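You operate a simulated robot arm through the tools that you are given. There is no shell and no other tool. Be economical: measure what you need, move in short steps, check, and stop when the job is done.

The job below is to be done with a simulated two-armed robot. You get a single attempt, and the scene is never put back.

Task
Wipe up the spill on the dining table top with the yellow cloth and put it back.

Only the result counts: the job must be done as asked and must still hold three seconds after the hand-in. Knocking over, shifting, dropping, spilling or breaking anything else fails it. Flat cloth is picked up by pressing the open fingertips on it (5 to 10 N) and closing them slowly along it; thin cloth reads only 2 to 8 mm in the jaws.

Robot
Two 7-joint arms with two-finger parallel grippers on one trunk, on a base that drives. Base frame: it is fixed to the floor where the robot stands at the start and does not move with it; the origin is under the middle of the robot, x ahead of it, y to its left, z up. Units: m, degrees, N and s.
The left shoulder is at the start at [0.05, 0.165, 1.055], the right one opposite. Places, roughly: yellow cloth [0.7, 0.1, 0.8]. Payload 3.91 kg a hand.
The tool frame of a hand sits at the grasp point between the pads (the TCP): z along the fingers, y along the line on which they close. The tips reach 0.03 m beyond it. Largest opening 0.11 m; finger width 0.02, thickness 0.01; the body of the gripper, 0.048 by 0.112 m, starts 0.055 m behind the TCP.
Orientation is told as [roll, pitch, yaw] about the base's x, y, z axes, in that order, counted from this pose: with the fingers straight down and closing along the base's y, the tool's x points along the base's -x, its y along +y and its z along -z.

Tools
- The arms move only by the tool move_arm. It takes "left_steps", "right_steps" or both (then of equal length, played together; a hand with none holds still); each is a list that holds one entry, the list of rows, each a list of 7 numbers: the turn, a rotation vector about the tool's x, y, z in units of 45 degrees (1.0 is 45 degrees), then the shift along the tool's x, y, z in units of 500 mm (1.0 is 500 mm), then the finger opening in m, from 0 to 0.11. In form: [[[wx, wy, wz, dx, dy, dz, fingers], ...]]. A call has 1 to 12 rows; each row is the pose to reach, as a shift and turn from the pose commanded when the call began, along the tool's axes at that moment. A call with a number of a shift or a turn outside -1 to 1 is refused whole. Rows are played at 5 a second. More than 0.05 m and 8.6 degrees between two rows, or a gripper value outside its range, and nothing of the call is played. Where a pose cannot be reached the arm comes as near as it can. A force on the tool above 40 N (or 10 N above the force at the start of the call, whichever is more), or a blocked arm, ends the call early, and 0.2 s more pass. The fingers move at their own pace (about 0.045 m/s each) and stop on an object; they squeeze with about 30 N. The grip force told is the motor's: it shows also when the fingers shut on nothing. Time passes only in rows, and 0.2 s behind the last, so rows that repeat a pose let the fingers close. The reply holds the time, the measured pose of the TCP, the force on the tool along the base axes, the opening and the grip force, in the units named above and with some noise, with the torque about the TCP (base axes, N m) and any sound that the robot's microphone picked up.
- Cameras (640 x 400 px; columns grow to the right, rows downward): "scene" is now at [0.1173, 0.0266, 1.2348]; the picture's right is [0.31, -0.95, 0.00], its down [-0.47, -0.15, -0.87] and it looks along [0.83, 0.27, -0.50] (base axes); focal length 294 px, centre (320, 200). "left" rides on the left gripper at [0.072, -0.017, -0.103] in its tool frame; the picture's right is [0.23, 0.97, 0.00], its down [-0.76, 0.18, -0.62] and it looks along [-0.61, 0.14, 0.78] (tool axes); focal length 222 px, centre (320, 200). "right" rides on the right gripper at [0.072, 0.017, -0.103] in its tool frame; the picture's right is [-0.23, 0.97, 0.00], its down [-0.76, -0.18, -0.62] and it looks along [-0.61, -0.14, 0.78] (tool axes); focal length 222 px, centre (320, 200). There is no depth. A picture from a camera that has moved, and an enlarged one, comes with that camera's place and axes in the base frame and with its lens.
- get_image(camera): a new picture of that camera. No time passes.
- move_column(by): slides the trunk up (or, below 0, down) by that many m; the arms and the scene camera ride with it, the base frame stays. It gives what a move gives, with no picture.
- drive_base(legs): drives the robot by 1 to 6 legs, each [ahead, left, turn to the left] in m, m and degrees, along the robot's own axes; the way and the turn of a leg run together, so that a leg with both is an arc; at most 1.5 m and 180 degrees a leg. The arms and the cameras ride along, it lands a little off, and it stops where it bumps. It gives what a move gives.
- head_to(pan, tilt): turns the head with the scene camera to pan (to the left, within 80 degrees either way) and tilt (down, from -29 to 69), counted from straight ahead of the robot. It gives what a move gives.
- inspect(camera, box): a new picture of the part [left, top, right, bottom] of that camera's present view, enlarged. No time passes.
- hand_in(): hands the job in; it is judged then, once.

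Work in short steps. Places have to be worked out from the pictures, the camera data and where the tool is seen: move nearer, look again, correct. Check each grasp and each placing, and mend what went wrong. You have 120 turns and 88 pictures in all, those below and enlarged ones among them. Open the grippers and draw the arms clear of the work before you hand the job in, unless the task says otherwise; then end with one line.

The tools are called as a command line: name --argument value ..., lists and objects as JSON in quotes. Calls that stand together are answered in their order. move_arm: Moves the arms, as the interface text tells. Its arguments: {"type":"object","properties":{"left_steps":{"type":"array"},"right_steps":{"type":"array"}},"required":[]} The other tools are called the same way: move_column (by) slides the trunk up or down; drive_base (legs) drives the base; head_to (pan, tilt) turns the head that bears the scene camera; get_image (camera) takes a picture; inspect (camera, box) takes an enlarged picture of a part of a camera's view; hand_in () hands the job in.

At the start:

```text
time_s: 0.0
left_ee_pos: [0.3305, 0.3401, 1.0447]
left_orientation: [0.0, 0.0, 0.0]
left_wrist_force: [0.4, 0.6, 0.4]
left_ft_torque: [-0.04, 0.0, 0.01]
left_grip_width: 0.1101
left_grip_force: 0.0
right_ee_pos: [0.4746, -0.0718, 1.0486]
right_orientation: [0.0, 0.1, 0.1]
right_wrist_force: [0.3, -0.3, -0.4]
right_ft_torque: [0.04, 0.01, -0.01]
right_grip_width: 0.1099
right_grip_force: 0.1
trunk travel left (down, up): [-0.275, 0.228]
robot x, y, heading: [0.0023, 0.0013, -0.1]
head pan, tilt: [17.9, 29.8]
```

scene: 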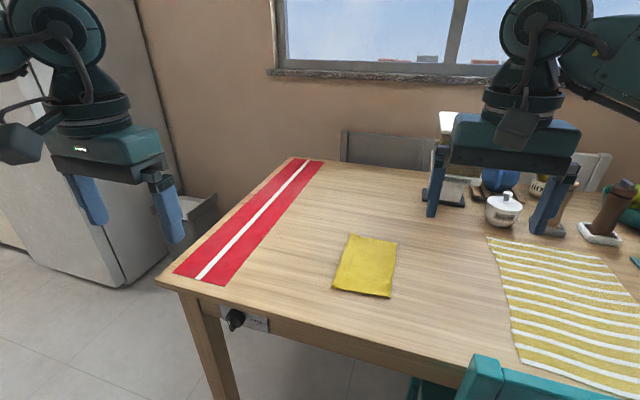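
right: 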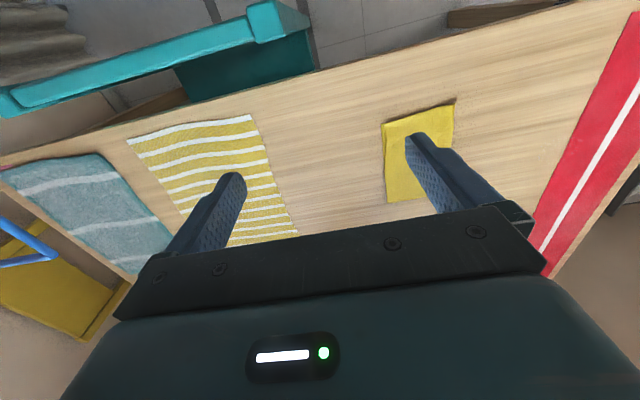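
left: 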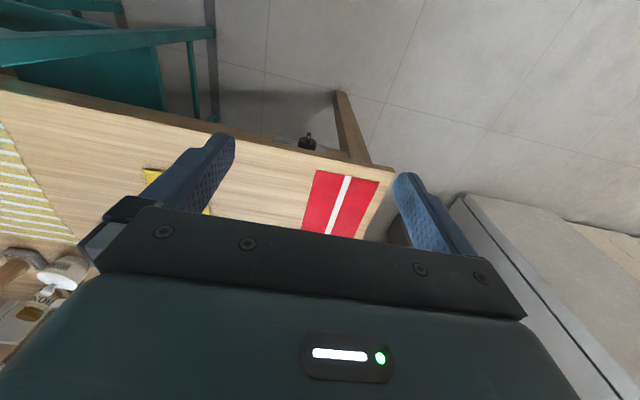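

The yellow cloth lies at about (0.71, 0.10) on the table. No spill is visible yet, so I look to the right with the head.

head_to --pan -25 --tilt 32

get_image --camera "scene"

```text
time_s: 1.1
left_ee_pos: [0.3312, 0.339, 1.0436]
left_orientation: [0.0, 0.0, 0.0]
left_wrist_force: [-0.1, -0.2, 0.5]
left_ft_torque: [-0.02, -0.01, -0.03]
left_grip_width: 0.1099
left_grip_force: 0.0
right_ee_pos: [0.4744, -0.0726, 1.0498]
right_orientation: [0.0, 0.0, -0.1]
right_wrist_force: [0.0, 0.4, -0.3]
right_ft_torque: [0.02, 0.01, -0.02]
right_grip_width: 0.11
right_grip_force: 0.1
trunk travel left (down, up): [-0.275, 0.228]
robot x, y, heading: [0.0014, -0.0021, 0.1]
head pan, tilt: [-25.0, 32.0]
```

```text
84 pictures are left
camera scene: at [0.1124, -0.039, 1.2314], right [-0.42, -0.91, 0.0], down [-0.48, 0.22, -0.85], along [0.77, -0.36, -0.53], focal length 294 px, centre (320, 200)
```

scene: 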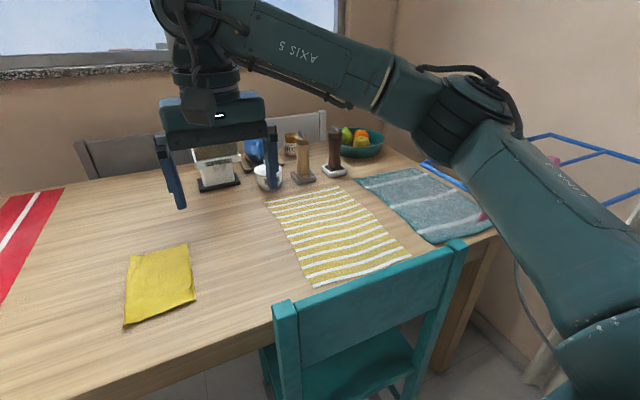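

A pinkish patch shows near the blue placemat's edge, and the wood may hold a faint spill. I enlarge parts of the view.

inspect --camera "scene" --box '[400, 150, 540, 250]'

inspect --camera "scene" --box '[0, 160, 320, 360]'

inspect --camera "scene" --box '[180, 110, 420, 260]'

```text
4.00 times, centred on (470, 200) of scene
camera zoom: at [0.1124, -0.039, 1.2314], right [-0.42, -0.91, 0.0], down [-0.48, 0.22, -0.85], along [0.77, -0.36, -0.53], focal length 1176 px, centre (-280, 200)
```

zoom: 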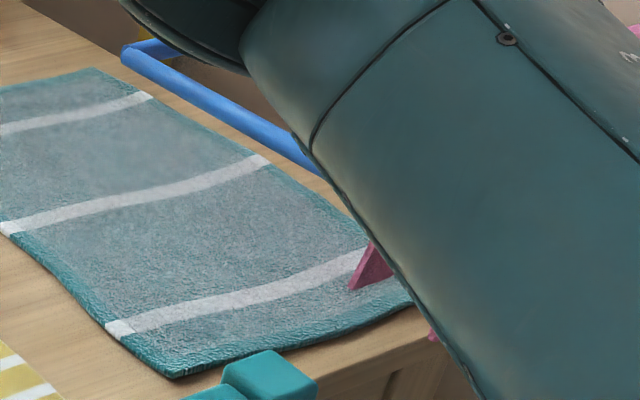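

```text
2.00 times, centred on (160, 260) of scene
camera zoom: at [0.1124, -0.039, 1.2314], right [-0.42, -0.91, 0.0], down [-0.48, 0.22, -0.85], along [0.77, -0.36, -0.53], focal length 588 px, centre (640, 80)
```

zoom: 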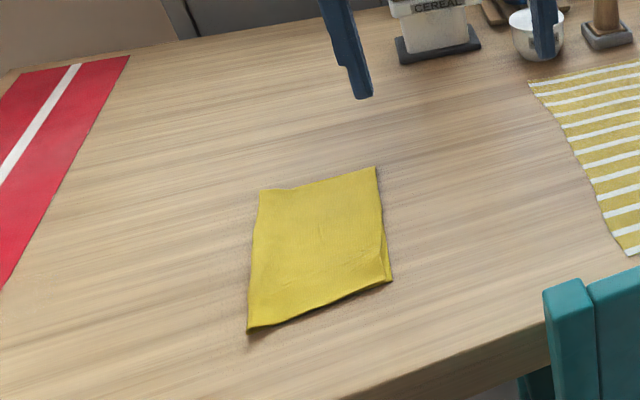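

```text
2.67 times, centred on (300, 185) of scene
camera zoom: at [0.1124, -0.039, 1.2314], right [-0.42, -0.91, 0.0], down [-0.48, 0.22, -0.85], along [0.77, -0.36, -0.53], focal length 784 px, centre (373, 240)
```

zoom: 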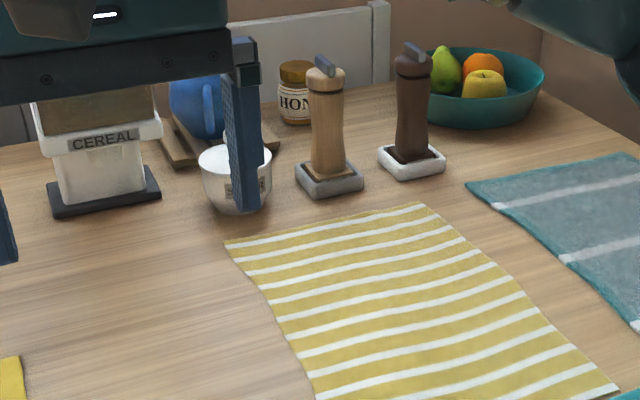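

No spill so far; some table is hidden by the right arm and at the far right. I look further right and to the left.

head_to --pan -65 --tilt 35

get_image --camera "scene"

head_to --pan 5 --tilt 40

get_image --camera "scene"

```text
time_s: 2.2
left_ee_pos: [0.3314, 0.3393, 1.0419]
left_orientation: [0.0, 0.0, 0.0]
left_wrist_force: [0.4, 0.4, 0.5]
left_ft_torque: [-0.01, -0.02, 0.0]
left_grip_width: 0.11
left_grip_force: 0.0
right_ee_pos: [0.476, -0.0699, 1.0483]
right_orientation: [0.0, 0.0, 0.0]
right_wrist_force: [-0.2, 0.4, -0.4]
right_ft_torque: [0.01, 0.01, 0.01]
right_grip_width: 0.1101
right_grip_force: 0.1
trunk travel left (down, up): [-0.275, 0.228]
robot x, y, heading: [0.0021, 0.0012, -0.0]
head pan, tilt: [-65.0, 35.0]
```

```text
80 pictures are left
camera scene: at [0.0685, -0.081, 1.2268], right [-0.91, -0.42, 0.0], down [-0.24, 0.52, -0.82], along [0.35, -0.74, -0.57], focal length 294 px, centre (320, 200)
```

scene: 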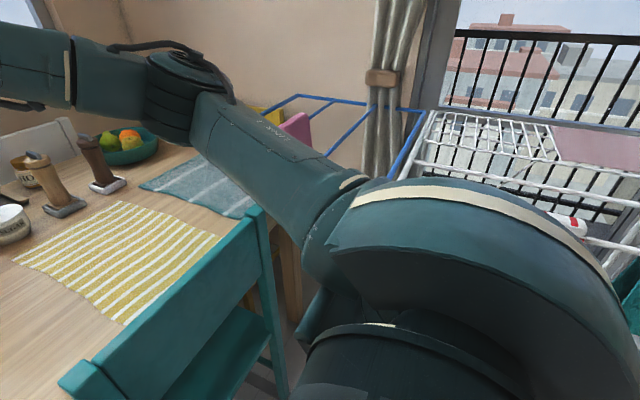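

```text
time_s: 3.6
left_ee_pos: [0.3323, 0.3381, 1.0438]
left_orientation: [0.0, 0.1, 0.0]
left_wrist_force: [-0.2, -0.1, -0.2]
left_ft_torque: [0.0, -0.01, -0.01]
left_grip_width: 0.1101
left_grip_force: 0.1
right_ee_pos: [0.4759, -0.071, 1.0481]
right_orientation: [-0.1, 0.1, -0.1]
right_wrist_force: [0.2, -0.3, 0.1]
right_ft_torque: [0.04, 0.01, 0.01]
right_grip_width: 0.1101
right_grip_force: 0.0
trunk travel left (down, up): [-0.275, 0.228]
robot x, y, heading: [0.0019, 0.0013, 0.1]
head pan, tilt: [5.0, 40.0]
```

```text
79 pictures are left
camera scene: at [0.1159, 0.0061, 1.2192], right [0.09, -1.0, 0.0], down [-0.64, -0.06, -0.77], along [0.76, 0.07, -0.64], focal length 294 px, centre (320, 200)
```

scene: 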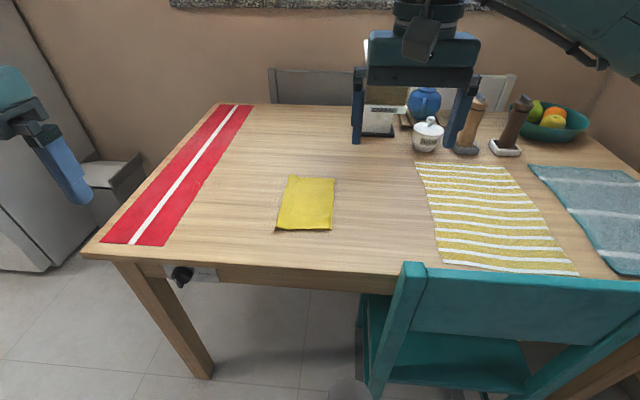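

The whole table is in view now; I enlarge the bare wood to find a clear or pale spill.

inspect --camera "scene" --box '[180, 95, 340, 195]'

inspect --camera "scene" --box '[300, 100, 460, 200]'

inspect --camera "scene" --box '[300, 180, 460, 280]'

inspect --camera "scene" --box '[150, 180, 310, 280]'

inspect --camera "scene" --box '[440, 90, 640, 215]'

```text
4.00 times, centred on (260, 145) of scene
camera zoom: at [0.1159, 0.0061, 1.2192], right [0.09, -1.0, 0.0], down [-0.64, -0.06, -0.77], along [0.76, 0.07, -0.64], focal length 1176 px, centre (560, 420)
```

zoom: 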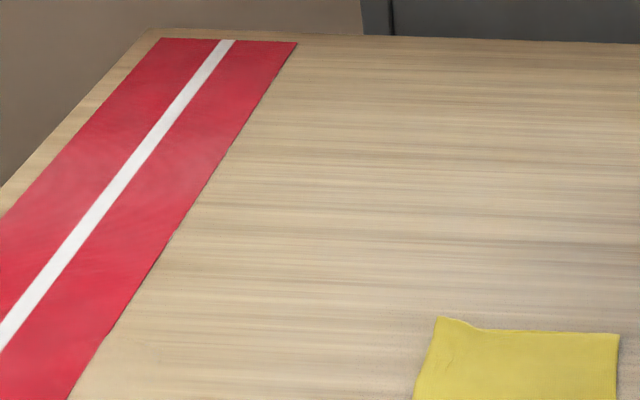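

```text
4.00 times, centred on (380, 150) of scene
camera zoom: at [0.1159, 0.0061, 1.2192], right [0.09, -1.0, 0.0], down [-0.64, -0.06, -0.77], along [0.76, 0.07, -0.64], focal length 1176 px, centre (80, 400)
```

zoom: 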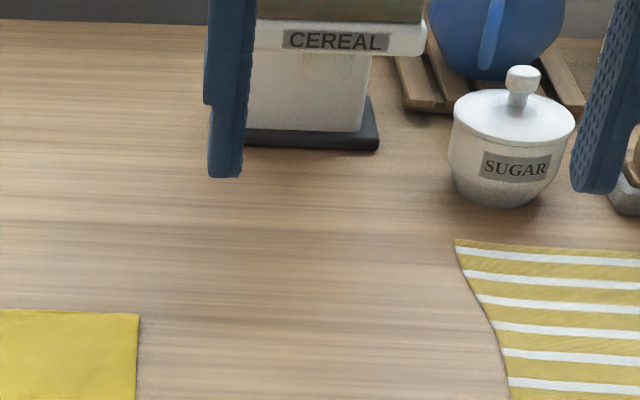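

```text
4.00 times, centred on (380, 230) of scene
camera zoom: at [0.1159, 0.0061, 1.2192], right [0.09, -1.0, 0.0], down [-0.64, -0.06, -0.77], along [0.76, 0.07, -0.64], focal length 1176 px, centre (80, 80)
```

zoom: 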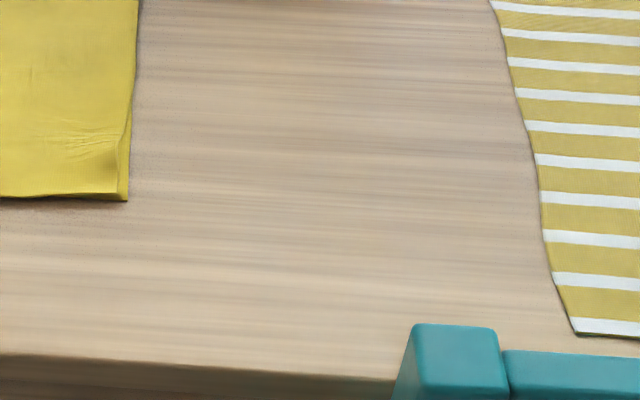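

```text
4.00 times, centred on (230, 230) of scene
camera zoom: at [0.1159, 0.0061, 1.2192], right [0.09, -1.0, 0.0], down [-0.64, -0.06, -0.77], along [0.76, 0.07, -0.64], focal length 1176 px, centre (680, 80)
```

zoom: 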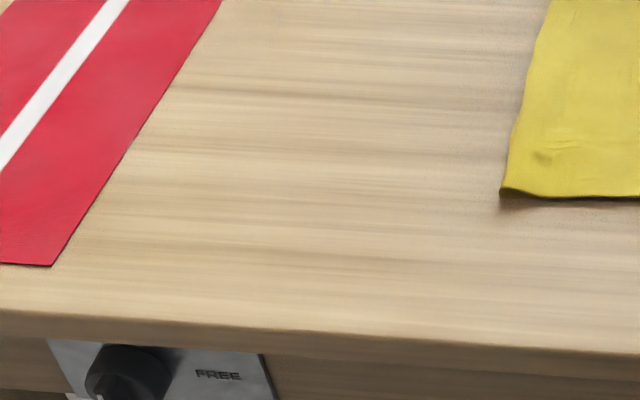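

```text
3.20 times, centred on (540, 152) of scene
camera zoom: at [0.1159, 0.0061, 1.2192], right [0.09, -1.0, 0.0], down [-0.64, -0.06, -0.77], along [0.76, 0.07, -0.64], focal length 941 px, centre (-384, 352)
```

zoom: 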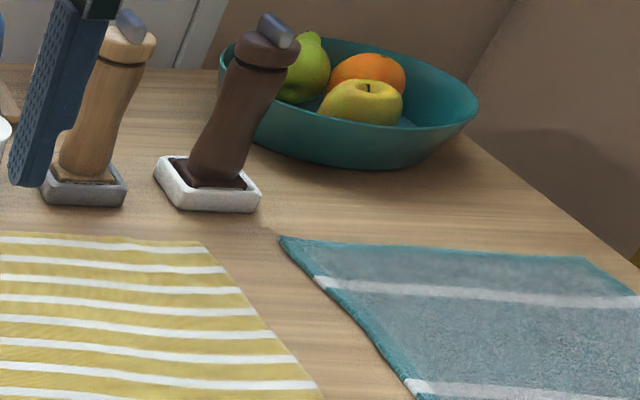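

The bare wood shows no spill, but there is a knob labelled "FREE" on the table edge. I look closer at it.

inspect --camera "scene" --box '[155, 255, 235, 305]'

inspect --camera "left" --box '[260, 100, 400, 190]'

inspect --camera "right" --box '[0, 80, 320, 280]'

```text
8.00 times, centred on (195, 280) of scene
camera zoom: at [0.1159, 0.0061, 1.2192], right [0.09, -1.0, 0.0], down [-0.64, -0.06, -0.77], along [0.76, 0.07, -0.64], focal length 2353 px, centre (1320, -440)
```

zoom: 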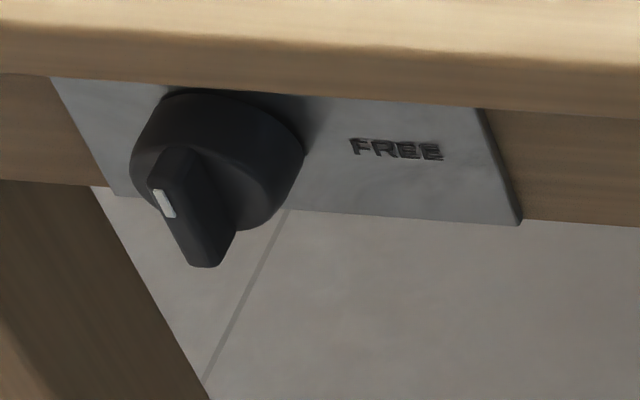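

```text
4.44 times, centred on (330, 145) of left
camera zoom: at [0.2602, 0.3207, 1.1472], right [-0.23, 0.97, 0.0], down [0.76, 0.18, 0.62], along [0.61, 0.14, -0.78], focal length 987 px, centre (276, 444)
```

zoom: 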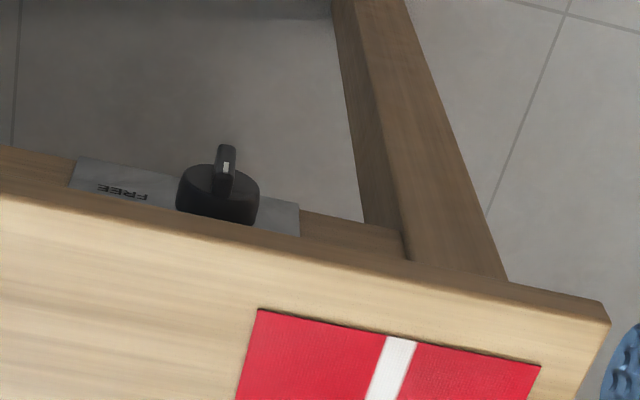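

```text
2.00 times, centred on (160, 180) of right
camera zoom: at [0.4023, -0.054, 1.1524], right [0.23, 0.97, 0.0], down [0.76, -0.18, 0.62], along [0.61, -0.14, -0.78], focal length 444 px, centre (640, 240)
```

zoom: 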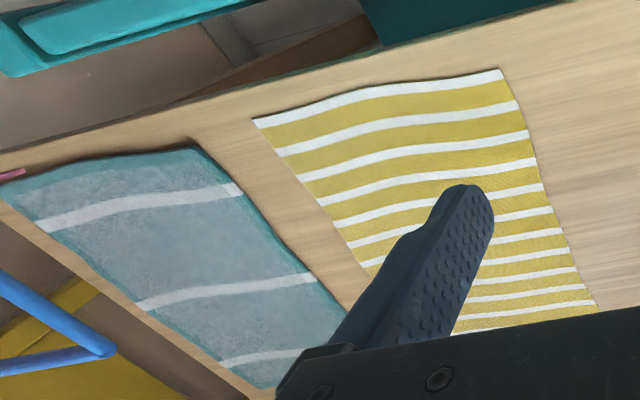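

The spill is still unseen, so I raise the trunk and pull the right hand back and to the side to see behind things.

move_column --by 0.2

move_arm --right_steps '[[[0, 0, 0, 0.06, -0.06, 0, 0.11], [0, 0, 0, 0.12, -0.12, 0, 0.11], [0, 0, 0, 0.18, -0.18, 0, 0.11], [0, 0, 0, 0.24, -0.24, 0, 0.11], [0, 0, 0, 0.3, -0.3, 0, 0.11], [0, 0, 0, 0.32, -0.36, 0, 0.11], [0, 0, 0, 0.34, -0.42, 0, 0.11], [0, 0, 0, 0.34, -0.48, 0, 0.11]]]'

head_to --pan -15 --tilt 35

get_image --camera "scene"

```text
time_s: 5.8
left_ee_pos: [0.3316, 0.3383, 1.2435]
left_orientation: [0.0, 0.0, 0.1]
left_wrist_force: [0.1, 1.2, -0.3]
left_ft_torque: [-0.01, 0.02, 0.0]
left_grip_width: 0.1098
left_grip_force: 0.1
right_ee_pos: [0.4751, -0.0711, 1.249]
right_orientation: [0.0, 0.1, 0.0]
right_wrist_force: [0.5, 0.0, -0.5]
right_ft_torque: [0.02, 0.0, -0.03]
right_grip_width: 0.1101
right_grip_force: 0.0
trunk travel left (down, up): [-0.475, 0.028]
robot x, y, heading: [-0.0007, 0.0021, 0.0]
head pan, tilt: [5.0, 40.0]
```

```text
time_s: 7.5
left_ee_pos: [0.3314, 0.3389, 1.2437]
left_orientation: [0.1, 0.0, 0.0]
left_wrist_force: [0.0, -0.4, -0.5]
left_ft_torque: [0.03, 0.03, 0.0]
left_grip_width: 0.11
left_grip_force: 0.2
right_ee_pos: [0.3043, -0.3111, 1.2483]
right_orientation: [0.0, 0.0, 0.0]
right_wrist_force: [0.2, -1.1, -0.6]
right_ft_torque: [0.01, -0.03, -0.03]
right_grip_width: 0.1099
right_grip_force: 0.0
trunk travel left (down, up): [-0.475, 0.028]
robot x, y, heading: [-0.0011, -0.0017, 0.1]
head pan, tilt: [5.0, 40.0]
```

```text
time_s: 8.4
left_ee_pos: [0.3315, 0.339, 1.2437]
left_orientation: [0.0, 0.0, 0.1]
left_wrist_force: [-0.1, 0.8, 0.6]
left_ft_torque: [0.02, -0.01, -0.01]
left_grip_width: 0.1099
left_grip_force: 0.0
right_ee_pos: [0.3049, -0.3095, 1.2491]
right_orientation: [0.0, 0.0, -0.1]
right_wrist_force: [0.2, -0.8, 0.1]
right_ft_torque: [0.01, 0.02, -0.02]
right_grip_width: 0.1099
right_grip_force: 0.1
trunk travel left (down, up): [-0.475, 0.028]
robot x, y, heading: [0.0039, -0.0006, 0.2]
head pan, tilt: [-15.0, 35.0]
```

```text
70 pictures are left
camera scene: at [0.1163, -0.024, 1.4267], right [-0.26, -0.97, 0.0], down [-0.55, 0.15, -0.82], along [0.79, -0.21, -0.57], focal length 294 px, centre (320, 200)
```

scene: 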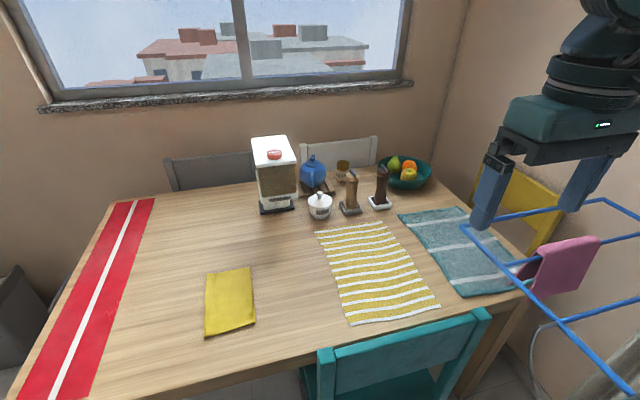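

inspect --camera "scene" --box '[400, 190, 560, 310]'

inspect --camera "scene" --box '[230, 130, 440, 230]'

inspect --camera "scene" --box '[100, 180, 340, 330]'

```text
3.33 times, centred on (480, 250) of scene
camera zoom: at [0.1163, -0.024, 1.4267], right [-0.26, -0.97, 0.0], down [-0.55, 0.15, -0.82], along [0.79, -0.21, -0.57], focal length 980 px, centre (-213, 33)
```

zoom: 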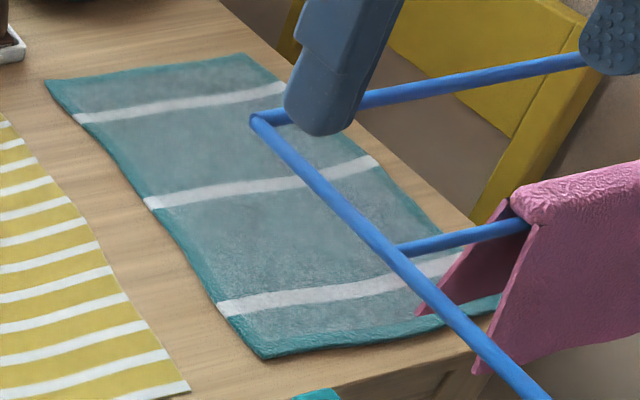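

```text
3.05 times, centred on (335, 180) of scene
camera zoom: at [0.1163, -0.024, 1.4267], right [-0.26, -0.97, 0.0], down [-0.55, 0.15, -0.82], along [0.79, -0.21, -0.57], focal length 896 px, centre (274, 261)
```

zoom: 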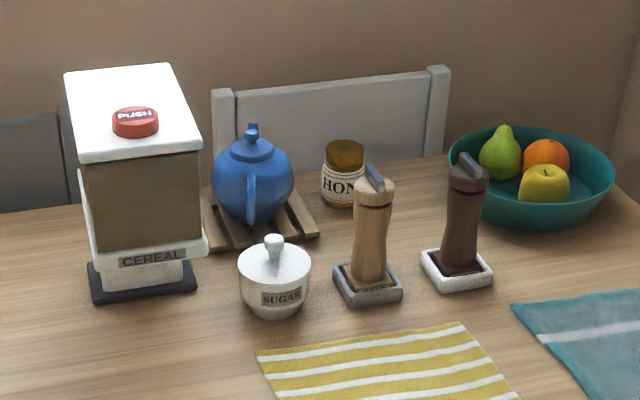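

```text
2.67 times, centred on (220, 255) of scene
camera zoom: at [0.1163, -0.024, 1.4267], right [-0.26, -0.97, 0.0], down [-0.55, 0.15, -0.82], along [0.79, -0.21, -0.57], focal length 784 px, centre (587, 53)
```

zoom: 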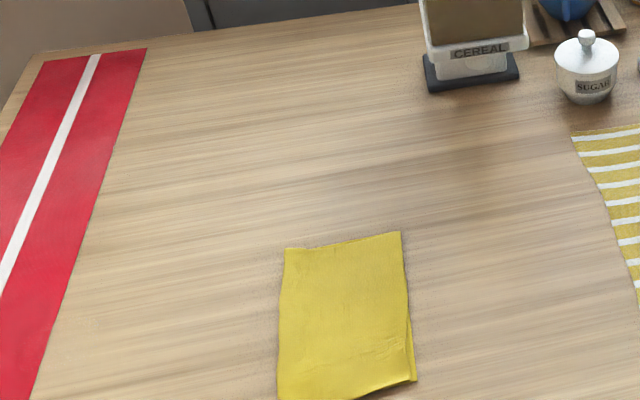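

Nothing obvious yet; there is a slight darkening between the sugar bowl and the cloth. I zoom there and lower on the table front.

inspect --camera "scene" --box '[240, 200, 340, 262]'

inspect --camera "scene" --box '[240, 250, 350, 350]'

inspect --camera "left" --box '[0, 60, 320, 280]'

```text
6.40 times, centred on (290, 231) of scene
camera zoom: at [0.1163, -0.024, 1.4267], right [-0.26, -0.97, 0.0], down [-0.55, 0.15, -0.82], along [0.79, -0.21, -0.57], focal length 1882 px, centre (512, 2)
```

zoom: 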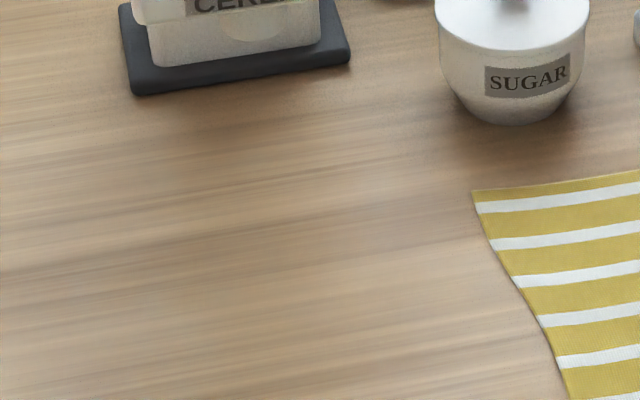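

```text
4.00 times, centred on (295, 300) of scene
camera zoom: at [0.1163, -0.024, 1.4267], right [-0.26, -0.97, 0.0], down [-0.55, 0.15, -0.82], along [0.79, -0.21, -0.57], focal length 1176 px, centre (420, -200)
```

zoom: 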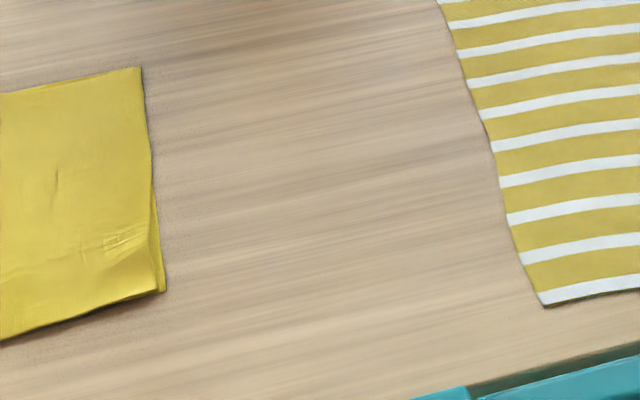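

```text
1.82 times, centred on (160, 170) of left
camera zoom: at [0.2602, 0.3206, 1.3472], right [-0.23, 0.97, 0.0], down [0.76, 0.18, 0.62], along [0.61, 0.14, -0.78], focal length 404 px, centre (611, 254)
```

zoom: 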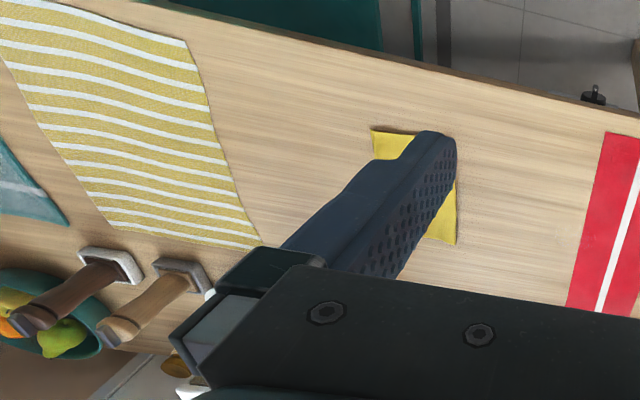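

I bring the right wrist camera over the middle of the table for a close look from above.

move_arm --right_steps '[[[0, 0, 0, -0.05, 0.06, 0.03, 0.11], [0, 0, 0, -0.1, 0.12, 0.06, 0.11], [0, 0, 0, -0.15, 0.18, 0.09, 0.11], [0, 0, 0, -0.2, 0.24, 0.12, 0.11], [0, 0, 0, -0.25, 0.3, 0.15, 0.11], [0, 0, 0, -0.3, 0.36, 0.18, 0.11], [0, 0, 0, -0.35, 0.42, 0.21, 0.11], [0, 0, 0, -0.4, 0.48, 0.24, 0.11], [0, 0, 0, -0.45, 0.54, 0.27, 0.11], [0, 0, 0, -0.5, 0.6, 0.3, 0.11]]]'

get_image --camera "right"

```text
time_s: 10.6
left_ee_pos: [0.3325, 0.34, 1.2421]
left_orientation: [-0.1, 0.1, 0.0]
left_wrist_force: [-0.3, 0.6, 0.0]
left_ft_torque: [-0.05, 0.01, 0.03]
left_grip_width: 0.1099
left_grip_force: 0.1
right_ee_pos: [0.5554, -0.0091, 1.0991]
right_orientation: [0.0, 0.1, -0.1]
right_wrist_force: [-0.6, 0.5, -0.6]
right_ft_torque: [-0.04, 0.02, 0.01]
right_grip_width: 0.11
right_grip_force: 0.1
trunk travel left (down, up): [-0.475, 0.028]
robot x, y, heading: [-0.0022, -0.0015, 0.1]
head pan, tilt: [-15.0, 35.0]
```

```text
63 pictures are left
camera right: at [0.4824, 0.0076, 1.2028], right [0.23, 0.97, 0.0], down [0.76, -0.18, 0.62], along [0.61, -0.14, -0.78], focal length 222 px, centre (320, 200)
```

right: 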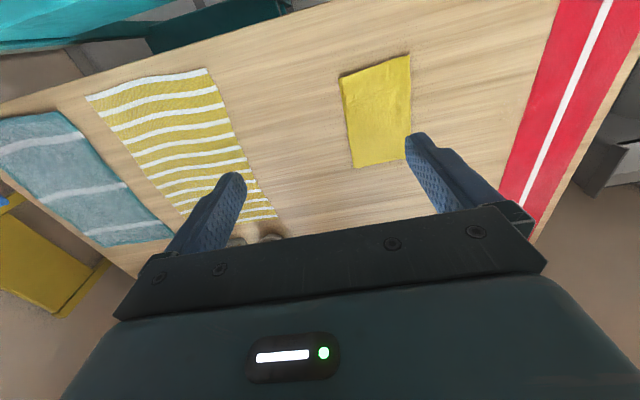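

inspect --camera "right" --box '[190, 40, 430, 190]'

inspect --camera "right" --box '[390, 0, 630, 150]'

inspect --camera "right" --box '[0, 60, 240, 210]'

```text
2.67 times, centred on (310, 115) of right
camera zoom: at [0.4824, 0.0076, 1.2028], right [0.23, 0.97, 0.0], down [0.76, -0.18, 0.62], along [0.61, -0.14, -0.78], focal length 592 px, centre (347, 427)
```

zoom: 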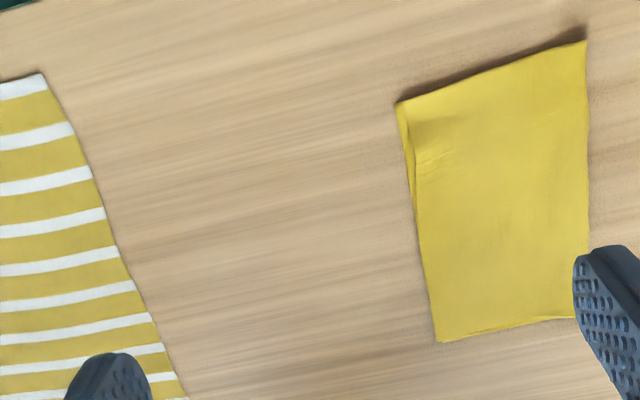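

```text
2.67 times, centred on (510, 75) of right
camera zoom: at [0.4824, 0.0076, 1.2028], right [0.23, 0.97, 0.0], down [0.76, -0.18, 0.62], along [0.61, -0.14, -0.78], focal length 592 px, centre (-187, 533)
```

zoom: 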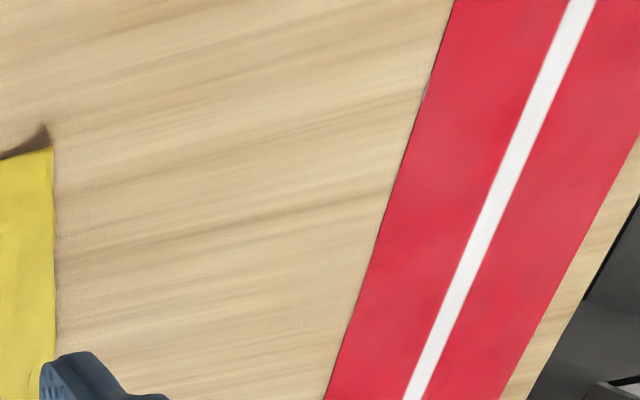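

```text
2.67 times, centred on (120, 135) of right
camera zoom: at [0.4824, 0.0076, 1.2028], right [0.23, 0.97, 0.0], down [0.76, -0.18, 0.62], along [0.61, -0.14, -0.78], focal length 592 px, centre (853, 373)
```

zoom: 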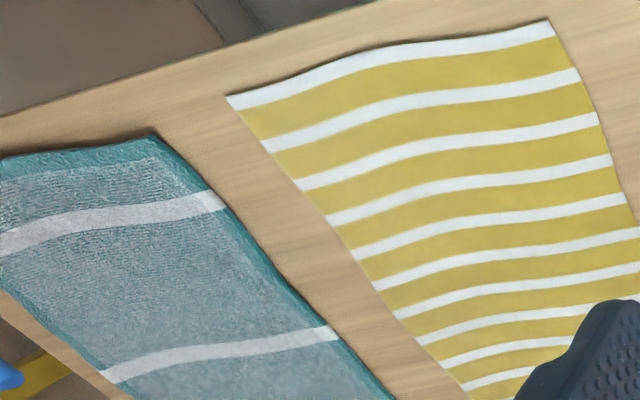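

The cloth is slightly raised off the table at its near side, and the spill may be under it. First I check the "FREE" knob from lower down, since it may tell whether the table can roll: I draw the right hand back and up, then lower the trunk.

move_arm --right_steps '[[[0, 0, 0, 0.08, 0, -0.05, 0.11], [0, 0, 0, 0.16, 0, -0.1, 0.11], [0, 0, 0, 0.24, 0, -0.15, 0.11], [0, 0, 0, 0.32, 0, -0.2, 0.11], [0, 0, 0, 0.4, 0, -0.25, 0.11], [0, 0, 0, 0.46, -0.06, -0.3, 0.11], [0, 0, 0, 0.46, -0.12, -0.35, 0.11], [0, 0, 0, 0.46, -0.18, -0.4, 0.11]]]'

move_column --by -0.35

head_to --pan 35 --tilt 40

get_image --camera "scene"

```text
time_s: 12.4
left_ee_pos: [0.3313, 0.3394, 1.2437]
left_orientation: [0.0, 0.0, 0.0]
left_wrist_force: [-0.3, -0.3, 0.6]
left_ft_torque: [0.03, -0.04, -0.01]
left_grip_width: 0.1098
left_grip_force: 0.1
right_ee_pos: [0.3233, -0.1027, 1.2985]
right_orientation: [0.0, -0.1, 0.0]
right_wrist_force: [0.5, -1.2, 0.2]
right_ft_torque: [0.02, -0.01, 0.01]
right_grip_width: 0.11
right_grip_force: 0.1
trunk travel left (down, up): [-0.475, 0.028]
robot x, y, heading: [0.0009, -0.0009, 0.3]
head pan, tilt: [-15.0, 35.0]
```

```text
time_s: 15.8
left_ee_pos: [0.3326, 0.3398, 0.8936]
left_orientation: [0.0, -0.1, 0.0]
left_wrist_force: [-0.1, 0.5, 0.8]
left_ft_torque: [0.03, 0.03, 0.02]
left_grip_width: 0.11
left_grip_force: 0.0
right_ee_pos: [0.3252, -0.1011, 0.9478]
right_orientation: [0.0, 0.0, 0.0]
right_wrist_force: [-0.5, -1.6, 0.4]
right_ft_torque: [-0.01, 0.03, -0.02]
right_grip_width: 0.1101
right_grip_force: 0.1
trunk travel left (down, up): [-0.125, 0.378]
robot x, y, heading: [0.0007, -0.0004, -0.1]
head pan, tilt: [-15.0, 35.0]
```

```text
time_s: 17.0
left_ee_pos: [0.3324, 0.3399, 0.8941]
left_orientation: [-0.1, -0.1, 0.0]
left_wrist_force: [-0.6, 0.3, -0.7]
left_ft_torque: [-0.02, 0.02, 0.01]
left_grip_width: 0.11
left_grip_force: 0.1
right_ee_pos: [0.326, -0.1011, 0.9477]
right_orientation: [0.0, 0.0, 0.0]
right_wrist_force: [0.1, 0.7, 0.0]
right_ft_torque: [0.02, 0.01, -0.01]
right_grip_width: 0.1102
right_grip_force: 0.1
trunk travel left (down, up): [-0.125, 0.378]
robot x, y, heading: [0.0015, 0.0007, -0.2]
head pan, tilt: [35.0, 40.0]
```

```text
59 pictures are left
camera scene: at [0.1009, 0.0475, 1.0692], right [0.57, -0.82, 0.0], down [-0.53, -0.37, -0.77], along [0.63, 0.44, -0.64], focal length 294 px, centre (320, 200)
```

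scene: 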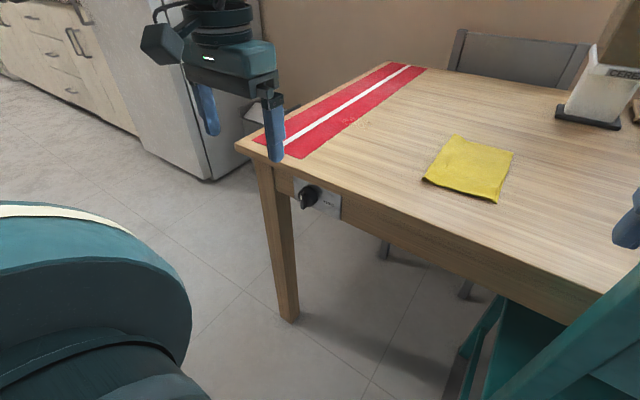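

inspect --camera "scene" --box '[270, 160, 360, 230]'

inspect --camera "scene" --box '[300, 80, 420, 160]'

inspect --camera "scene" --box '[400, 120, 540, 210]'

```text
5.71 times, centred on (315, 195) of scene
camera zoom: at [0.1009, 0.0475, 1.0692], right [0.57, -0.82, 0.0], down [-0.53, -0.37, -0.77], along [0.63, 0.44, -0.64], focal length 1681 px, centre (349, 229)
```

zoom: 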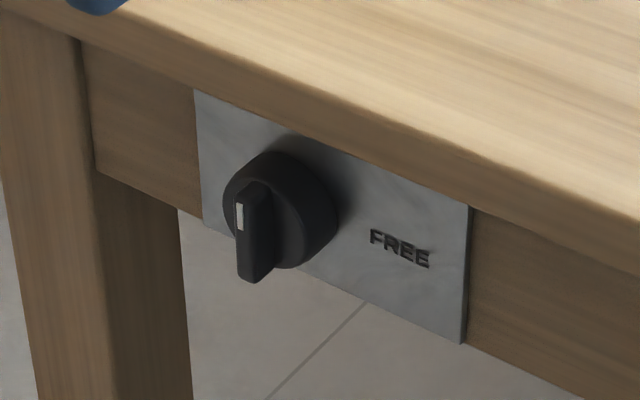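

```text
5.00 times, centred on (360, 120) of scene
camera zoom: at [0.1009, 0.0475, 1.0692], right [0.57, -0.82, 0.0], down [-0.53, -0.37, -0.77], along [0.63, 0.44, -0.64], focal length 1470 px, centre (120, 600)
```

zoom: 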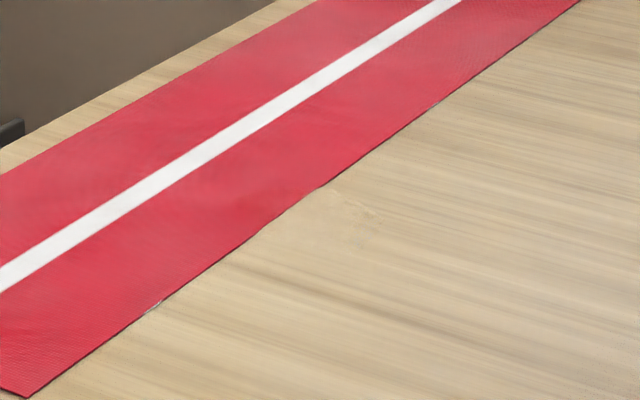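

```text
4.44 times, centred on (470, 165) of scene
camera zoom: at [0.1009, 0.0475, 1.0692], right [0.57, -0.82, 0.0], down [-0.53, -0.37, -0.77], along [0.63, 0.44, -0.64], focal length 1307 px, centre (-347, 356)
```

zoom: 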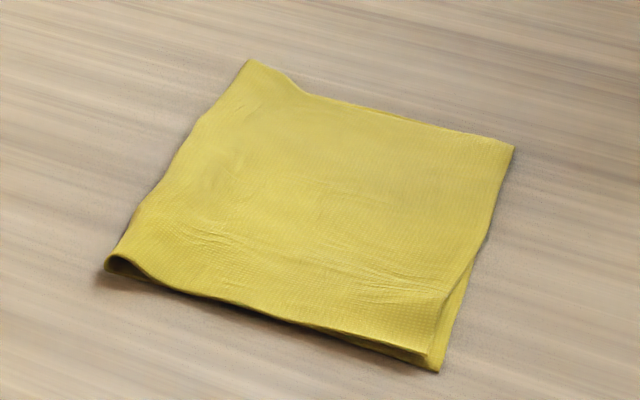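

Near the red runner's edge there are faint glints on the wood, roughly around (0.75, 0.36): likely a clear spill. I zoom in there (the knob isn't set to FREE, so I leave it alone).

inspect --camera "scene" --box '[310, 95, 390, 145]'

inspect --camera "left" --box '[160, 0, 480, 200]'

```text
8.00 times, centred on (350, 120) of scene
camera zoom: at [0.1009, 0.0475, 1.0692], right [0.57, -0.82, 0.0], down [-0.53, -0.37, -0.77], along [0.63, 0.44, -0.64], focal length 2353 px, centre (80, 840)
```

zoom: 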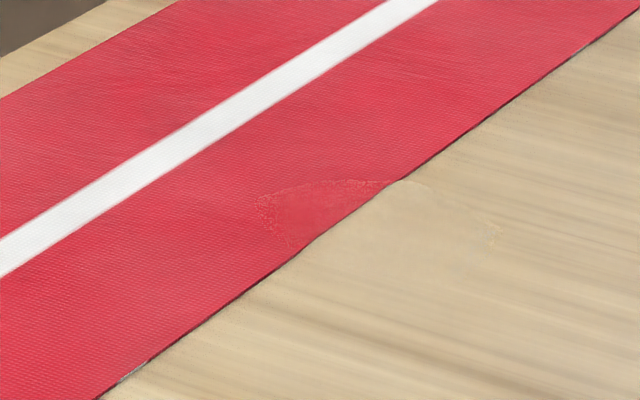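

```text
2.00 times, centred on (320, 100) of left
camera zoom: at [0.2603, 0.3207, 0.9972], right [-0.23, 0.97, 0.0], down [0.76, 0.18, 0.62], along [0.61, 0.14, -0.78], focal length 444 px, centre (320, 400)
```

zoom: 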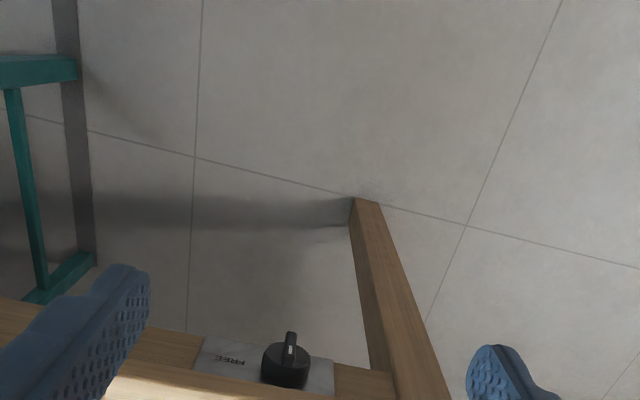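

A clear puddle shows, lying across the runner's right edge at about x 0.72–0.84, y 0.33–0.46, beyond the left arm's present reach. I raise the trunk and drive left and a bit ahead to reach both the cloth and the spill.

move_column --by 0.25

drive_base --legs '[[0, 0.25, 0], [0.12, 0, 0]]'

head_to --pan 10 --tilt 40

get_image --camera "scene"

```text
time_s: 19.6
left_ee_pos: [0.3311, 0.3397, 1.1434]
left_orientation: [0.0, 0.0, 0.0]
left_wrist_force: [0.6, -0.3, 0.0]
left_ft_torque: [-0.03, -0.01, 0.01]
left_grip_width: 0.1102
left_grip_force: 0.0
right_ee_pos: [0.3251, -0.1024, 1.1973]
right_orientation: [0.0, 0.0, 0.0]
right_wrist_force: [0.6, 0.1, 0.1]
right_ft_torque: [0.01, 0.04, -0.02]
right_grip_width: 0.1102
right_grip_force: 0.1
trunk travel left (down, up): [-0.375, 0.128]
robot x, y, heading: [-0.0025, -0.0005, 0.1]
head pan, tilt: [35.0, 40.0]
```

```text
time_s: 22.2
left_ee_pos: [0.4507, 0.5938, 1.1432]
left_orientation: [0.0, 0.1, 0.0]
left_wrist_force: [-0.5, -0.8, 0.2]
left_ft_torque: [0.02, 0.05, -0.05]
left_grip_width: 0.1102
left_grip_force: 0.0
right_ee_pos: [0.4449, 0.1524, 1.1965]
right_orientation: [0.0, 0.0, -0.1]
right_wrist_force: [0.2, -0.1, -0.3]
right_ft_torque: [-0.01, 0.0, 0.01]
right_grip_width: 0.1099
right_grip_force: 0.0
trunk travel left (down, up): [-0.375, 0.128]
robot x, y, heading: [0.1177, 0.2506, -0.0]
head pan, tilt: [35.0, 40.0]
```

```text
time_s: 23.1
left_ee_pos: [0.4496, 0.5944, 1.1438]
left_orientation: [0.1, 0.0, 0.1]
left_wrist_force: [-0.1, 1.0, -0.3]
left_ft_torque: [-0.01, 0.01, -0.04]
left_grip_width: 0.1098
left_grip_force: 0.0
right_ee_pos: [0.4442, 0.1525, 1.1987]
right_orientation: [-0.1, 0.0, 0.1]
right_wrist_force: [0.2, -0.4, -0.4]
right_ft_torque: [-0.01, 0.01, 0.02]
right_grip_width: 0.1101
right_grip_force: 0.0
trunk travel left (down, up): [-0.375, 0.128]
robot x, y, heading: [0.12, 0.2528, 0.0]
head pan, tilt: [10.0, 40.0]
```

```text
53 pictures are left
camera scene: at [0.2344, 0.2672, 1.3192], right [0.18, -0.98, 0.0], down [-0.63, -0.11, -0.77], along [0.75, 0.13, -0.64], focal length 294 px, centre (320, 200)
```

scene: 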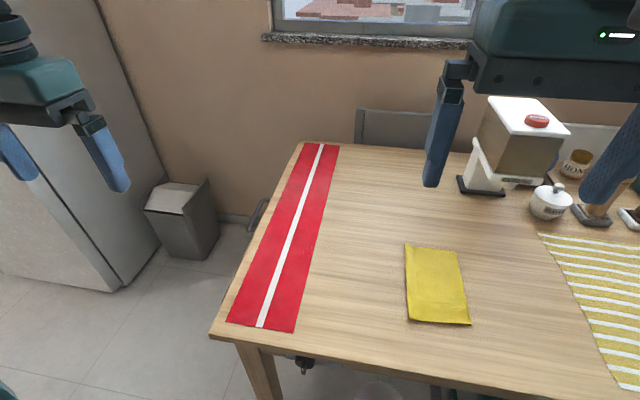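

inspect --camera "scene" --box '[260, 190, 400, 280]'

```text
4.44 times, centred on (330, 235) of scene
camera zoom: at [0.2344, 0.2672, 1.3192], right [0.18, -0.98, 0.0], down [-0.63, -0.11, -0.77], along [0.75, 0.13, -0.64], focal length 1307 px, centre (276, 44)
```

zoom: 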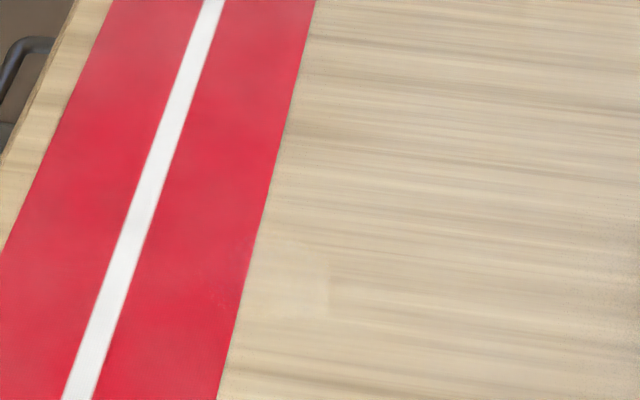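

Comparing the two views puts the table top at z≈0.757 (higher than the hint), the cloth at x 0.555–0.76, y 0.015–0.14, and the spill near (0.695, 0.35). I bring the left wrist camera over the spill to measure it, and move the right hand aside.

move_arm --left_steps '[[[0, 0, 0, -0.037, -0.067, 0.046, 0.11], [0, 0, 0, -0.074, -0.134, 0.092, 0.11], [0, 0, 0, -0.111, -0.2, 0.138, 0.11], [0, 0, 0, -0.148, -0.268, 0.184, 0.11], [0, 0, 0, -0.185, -0.335, 0.23, 0.11], [0, 0, 0, -0.222, -0.4, 0.276, 0.11], [0, 0, 0, -0.26, -0.47, 0.32, 0.11]]]' --right_steps '[[[0, 0, 0, 0.03, -0.06, 0, 0.11], [0, 0, 0, 0.06, -0.12, 0, 0.11], [0, 0, 0, 0.1, -0.18, 0, 0.11], [0, 0, 0, 0.14, -0.24, 0, 0.11], [0, 0, 0, 0.18, -0.3, 0, 0.11], [0, 0, 0, 0.2, -0.36, 0, 0.11], [0, 0, 0, 0.2, -0.44, 0, 0.11]]]'

get_image --camera "left"

inspect --camera "left" --box '[220, 80, 420, 205]'

```text
time_s: 24.7
left_ee_pos: [0.565, 0.3846, 0.9923]
left_orientation: [0.0, -0.1, 0.0]
left_wrist_force: [-0.7, -0.7, -0.3]
left_ft_torque: [0.01, -0.02, -0.04]
left_grip_width: 0.1103
left_grip_force: 0.1
left hand out of reach, approached as far as the arm can: row 7
right_ee_pos: [0.3498, -0.0556, 1.1943]
right_orientation: [0.1, -0.1, 0.2]
right_wrist_force: [0.5, 0.1, -0.2]
right_ft_torque: [-0.02, 0.01, 0.01]
right_grip_width: 0.1101
right_grip_force: 0.0
right hand out of reach, approached as far as the arm can: row 7
trunk travel left (down, up): [-0.375, 0.128]
robot x, y, heading: [0.1233, 0.2516, 0.1]
head pan, tilt: [10.0, 40.0]
```

```text
51 pictures are left
camera left: at [0.4936, 0.3669, 1.0948], right [-0.23, 0.97, 0.0], down [0.76, 0.18, 0.62], along [0.61, 0.14, -0.78], focal length 222 px, centre (320, 200)
```

left: 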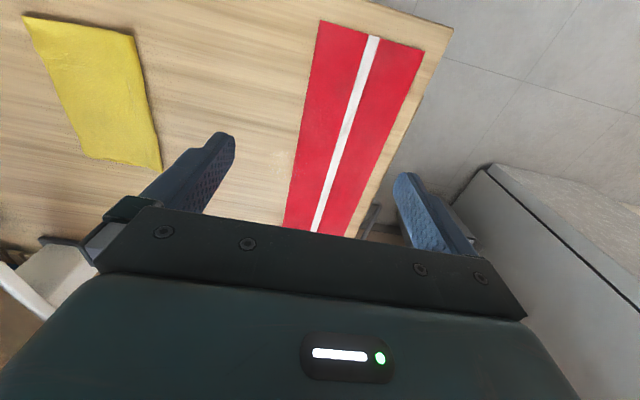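

```text
3.20 times, centred on (320, 142) of left
camera zoom: at [0.4936, 0.3669, 1.0948], right [-0.23, 0.97, 0.0], down [0.76, 0.18, 0.62], along [0.61, 0.14, -0.78], focal length 711 px, centre (320, 384)
```

zoom: 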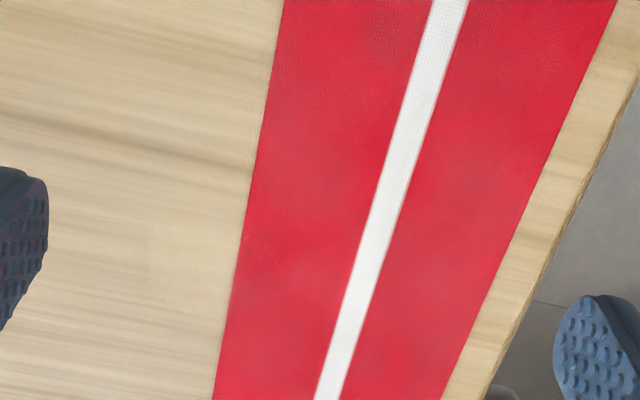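

inspect --camera "left" --box '[240, 125, 336, 185]'

```text
6.67 times, centred on (288, 155) of left
camera zoom: at [0.4936, 0.3669, 1.0948], right [-0.23, 0.97, 0.0], down [0.76, 0.18, 0.62], along [0.61, 0.14, -0.78], focal length 1481 px, centre (533, 500)
```

zoom: 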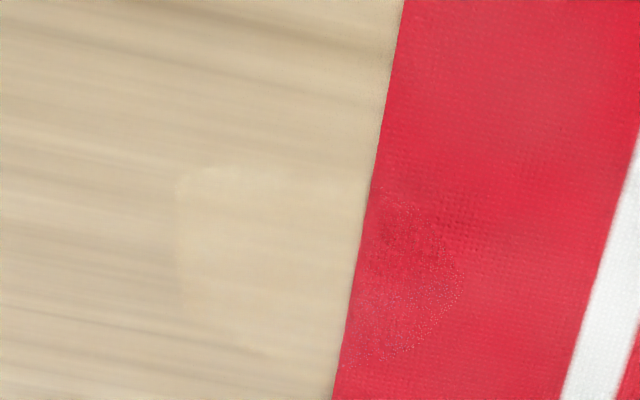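

The spill spans about x 0.665–0.73, y 0.318–0.392, partly on the runner. Now I lower the trunk a little and bring the left hand above the middle of the cloth (0.66, 0.08).

move_column --by -0.05

move_arm --left_steps '[[[0, 0, 0, -0.02, -0.08, 0.02, 0.08], [0, 0, 0, -0.04, -0.16, 0.04, 0.08], [0, 0, 0, -0.06, -0.24, 0.06, 0.08], [0, 0, 0, -0.08, -0.32, 0.08, 0.08], [0, 0, 0, -0.1, -0.4, 0.1, 0.08], [0, 0, 0, -0.13, -0.48, 0.13, 0.08], [0, 0, 0, -0.16, -0.55, 0.16, 0.08], [0, 0, 0, -0.19, -0.6, 0.2, 0.08], [0, 0, 0, -0.19, -0.61, 0.2, 0.08], [0, 0, 0, -0.19, -0.61, 0.2, 0.08]]]'

get_image --camera "left"

get_image --camera "scene"

```text
time_s: 25.6
left_ee_pos: [0.5645, 0.3876, 0.9404]
left_orientation: [-0.2, 0.0, 0.1]
left_wrist_force: [0.5, 0.3, 0.7]
left_ft_torque: [-0.01, -0.04, -0.01]
left_grip_width: 0.11
left_grip_force: 0.1
right_ee_pos: [0.349, -0.0546, 1.1438]
right_orientation: [0.1, 0.0, 0.0]
right_wrist_force: [0.2, -0.3, 0.4]
right_ft_torque: [-0.04, 0.02, -0.03]
right_grip_width: 0.1102
right_grip_force: 0.0
trunk travel left (down, up): [-0.325, 0.178]
robot x, y, heading: [0.1214, 0.2534, -0.2]
head pan, tilt: [10.0, 40.0]
```

```text
time_s: 27.9
left_ee_pos: [0.5387, 0.3719, 0.9392]
left_orientation: [0.0, -0.1, 0.1]
left_wrist_force: [0.1, 0.8, 0.5]
left_ft_torque: [-0.02, 0.04, 0.0]
left_grip_width: 0.0799
left_grip_force: 0.1
left hand out of reach, approached as far as the arm can: row 1, 2, 3, 4, 5, 6, 7, 8, 9, 10
right_ee_pos: [0.351, -0.0555, 1.1438]
right_orientation: [0.1, 0.0, 0.0]
right_wrist_force: [-0.3, -0.2, -0.2]
right_ft_torque: [0.01, -0.03, -0.02]
right_grip_width: 0.11
right_grip_force: 0.2
trunk travel left (down, up): [-0.325, 0.178]
robot x, y, heading: [0.1228, 0.253, 0.0]
head pan, tilt: [10.0, 40.0]
```

```text
48 pictures are left
camera left: at [0.4671, 0.3538, 1.0427], right [-0.23, 0.97, 0.0], down [0.76, 0.18, 0.62], along [0.61, 0.14, -0.78], focal length 222 px, centre (320, 200)
```

left: 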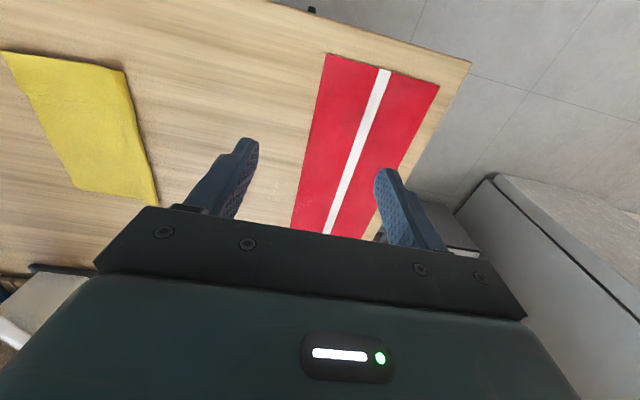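

```text
47 pictures are left
camera scene: at [0.2343, 0.2671, 1.2692], right [0.18, -0.98, 0.0], down [-0.63, -0.11, -0.77], along [0.75, 0.13, -0.64], focal length 294 px, centre (320, 200)
```

scene: 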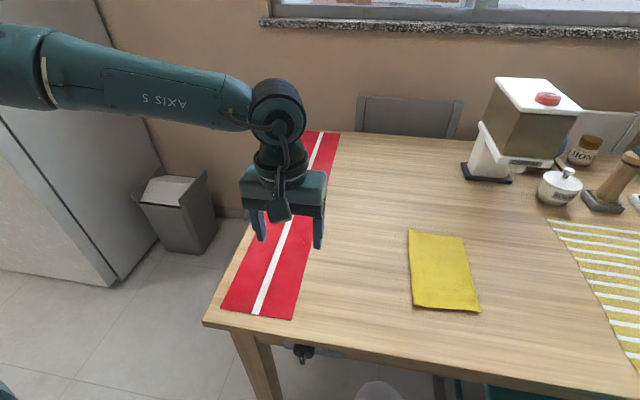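

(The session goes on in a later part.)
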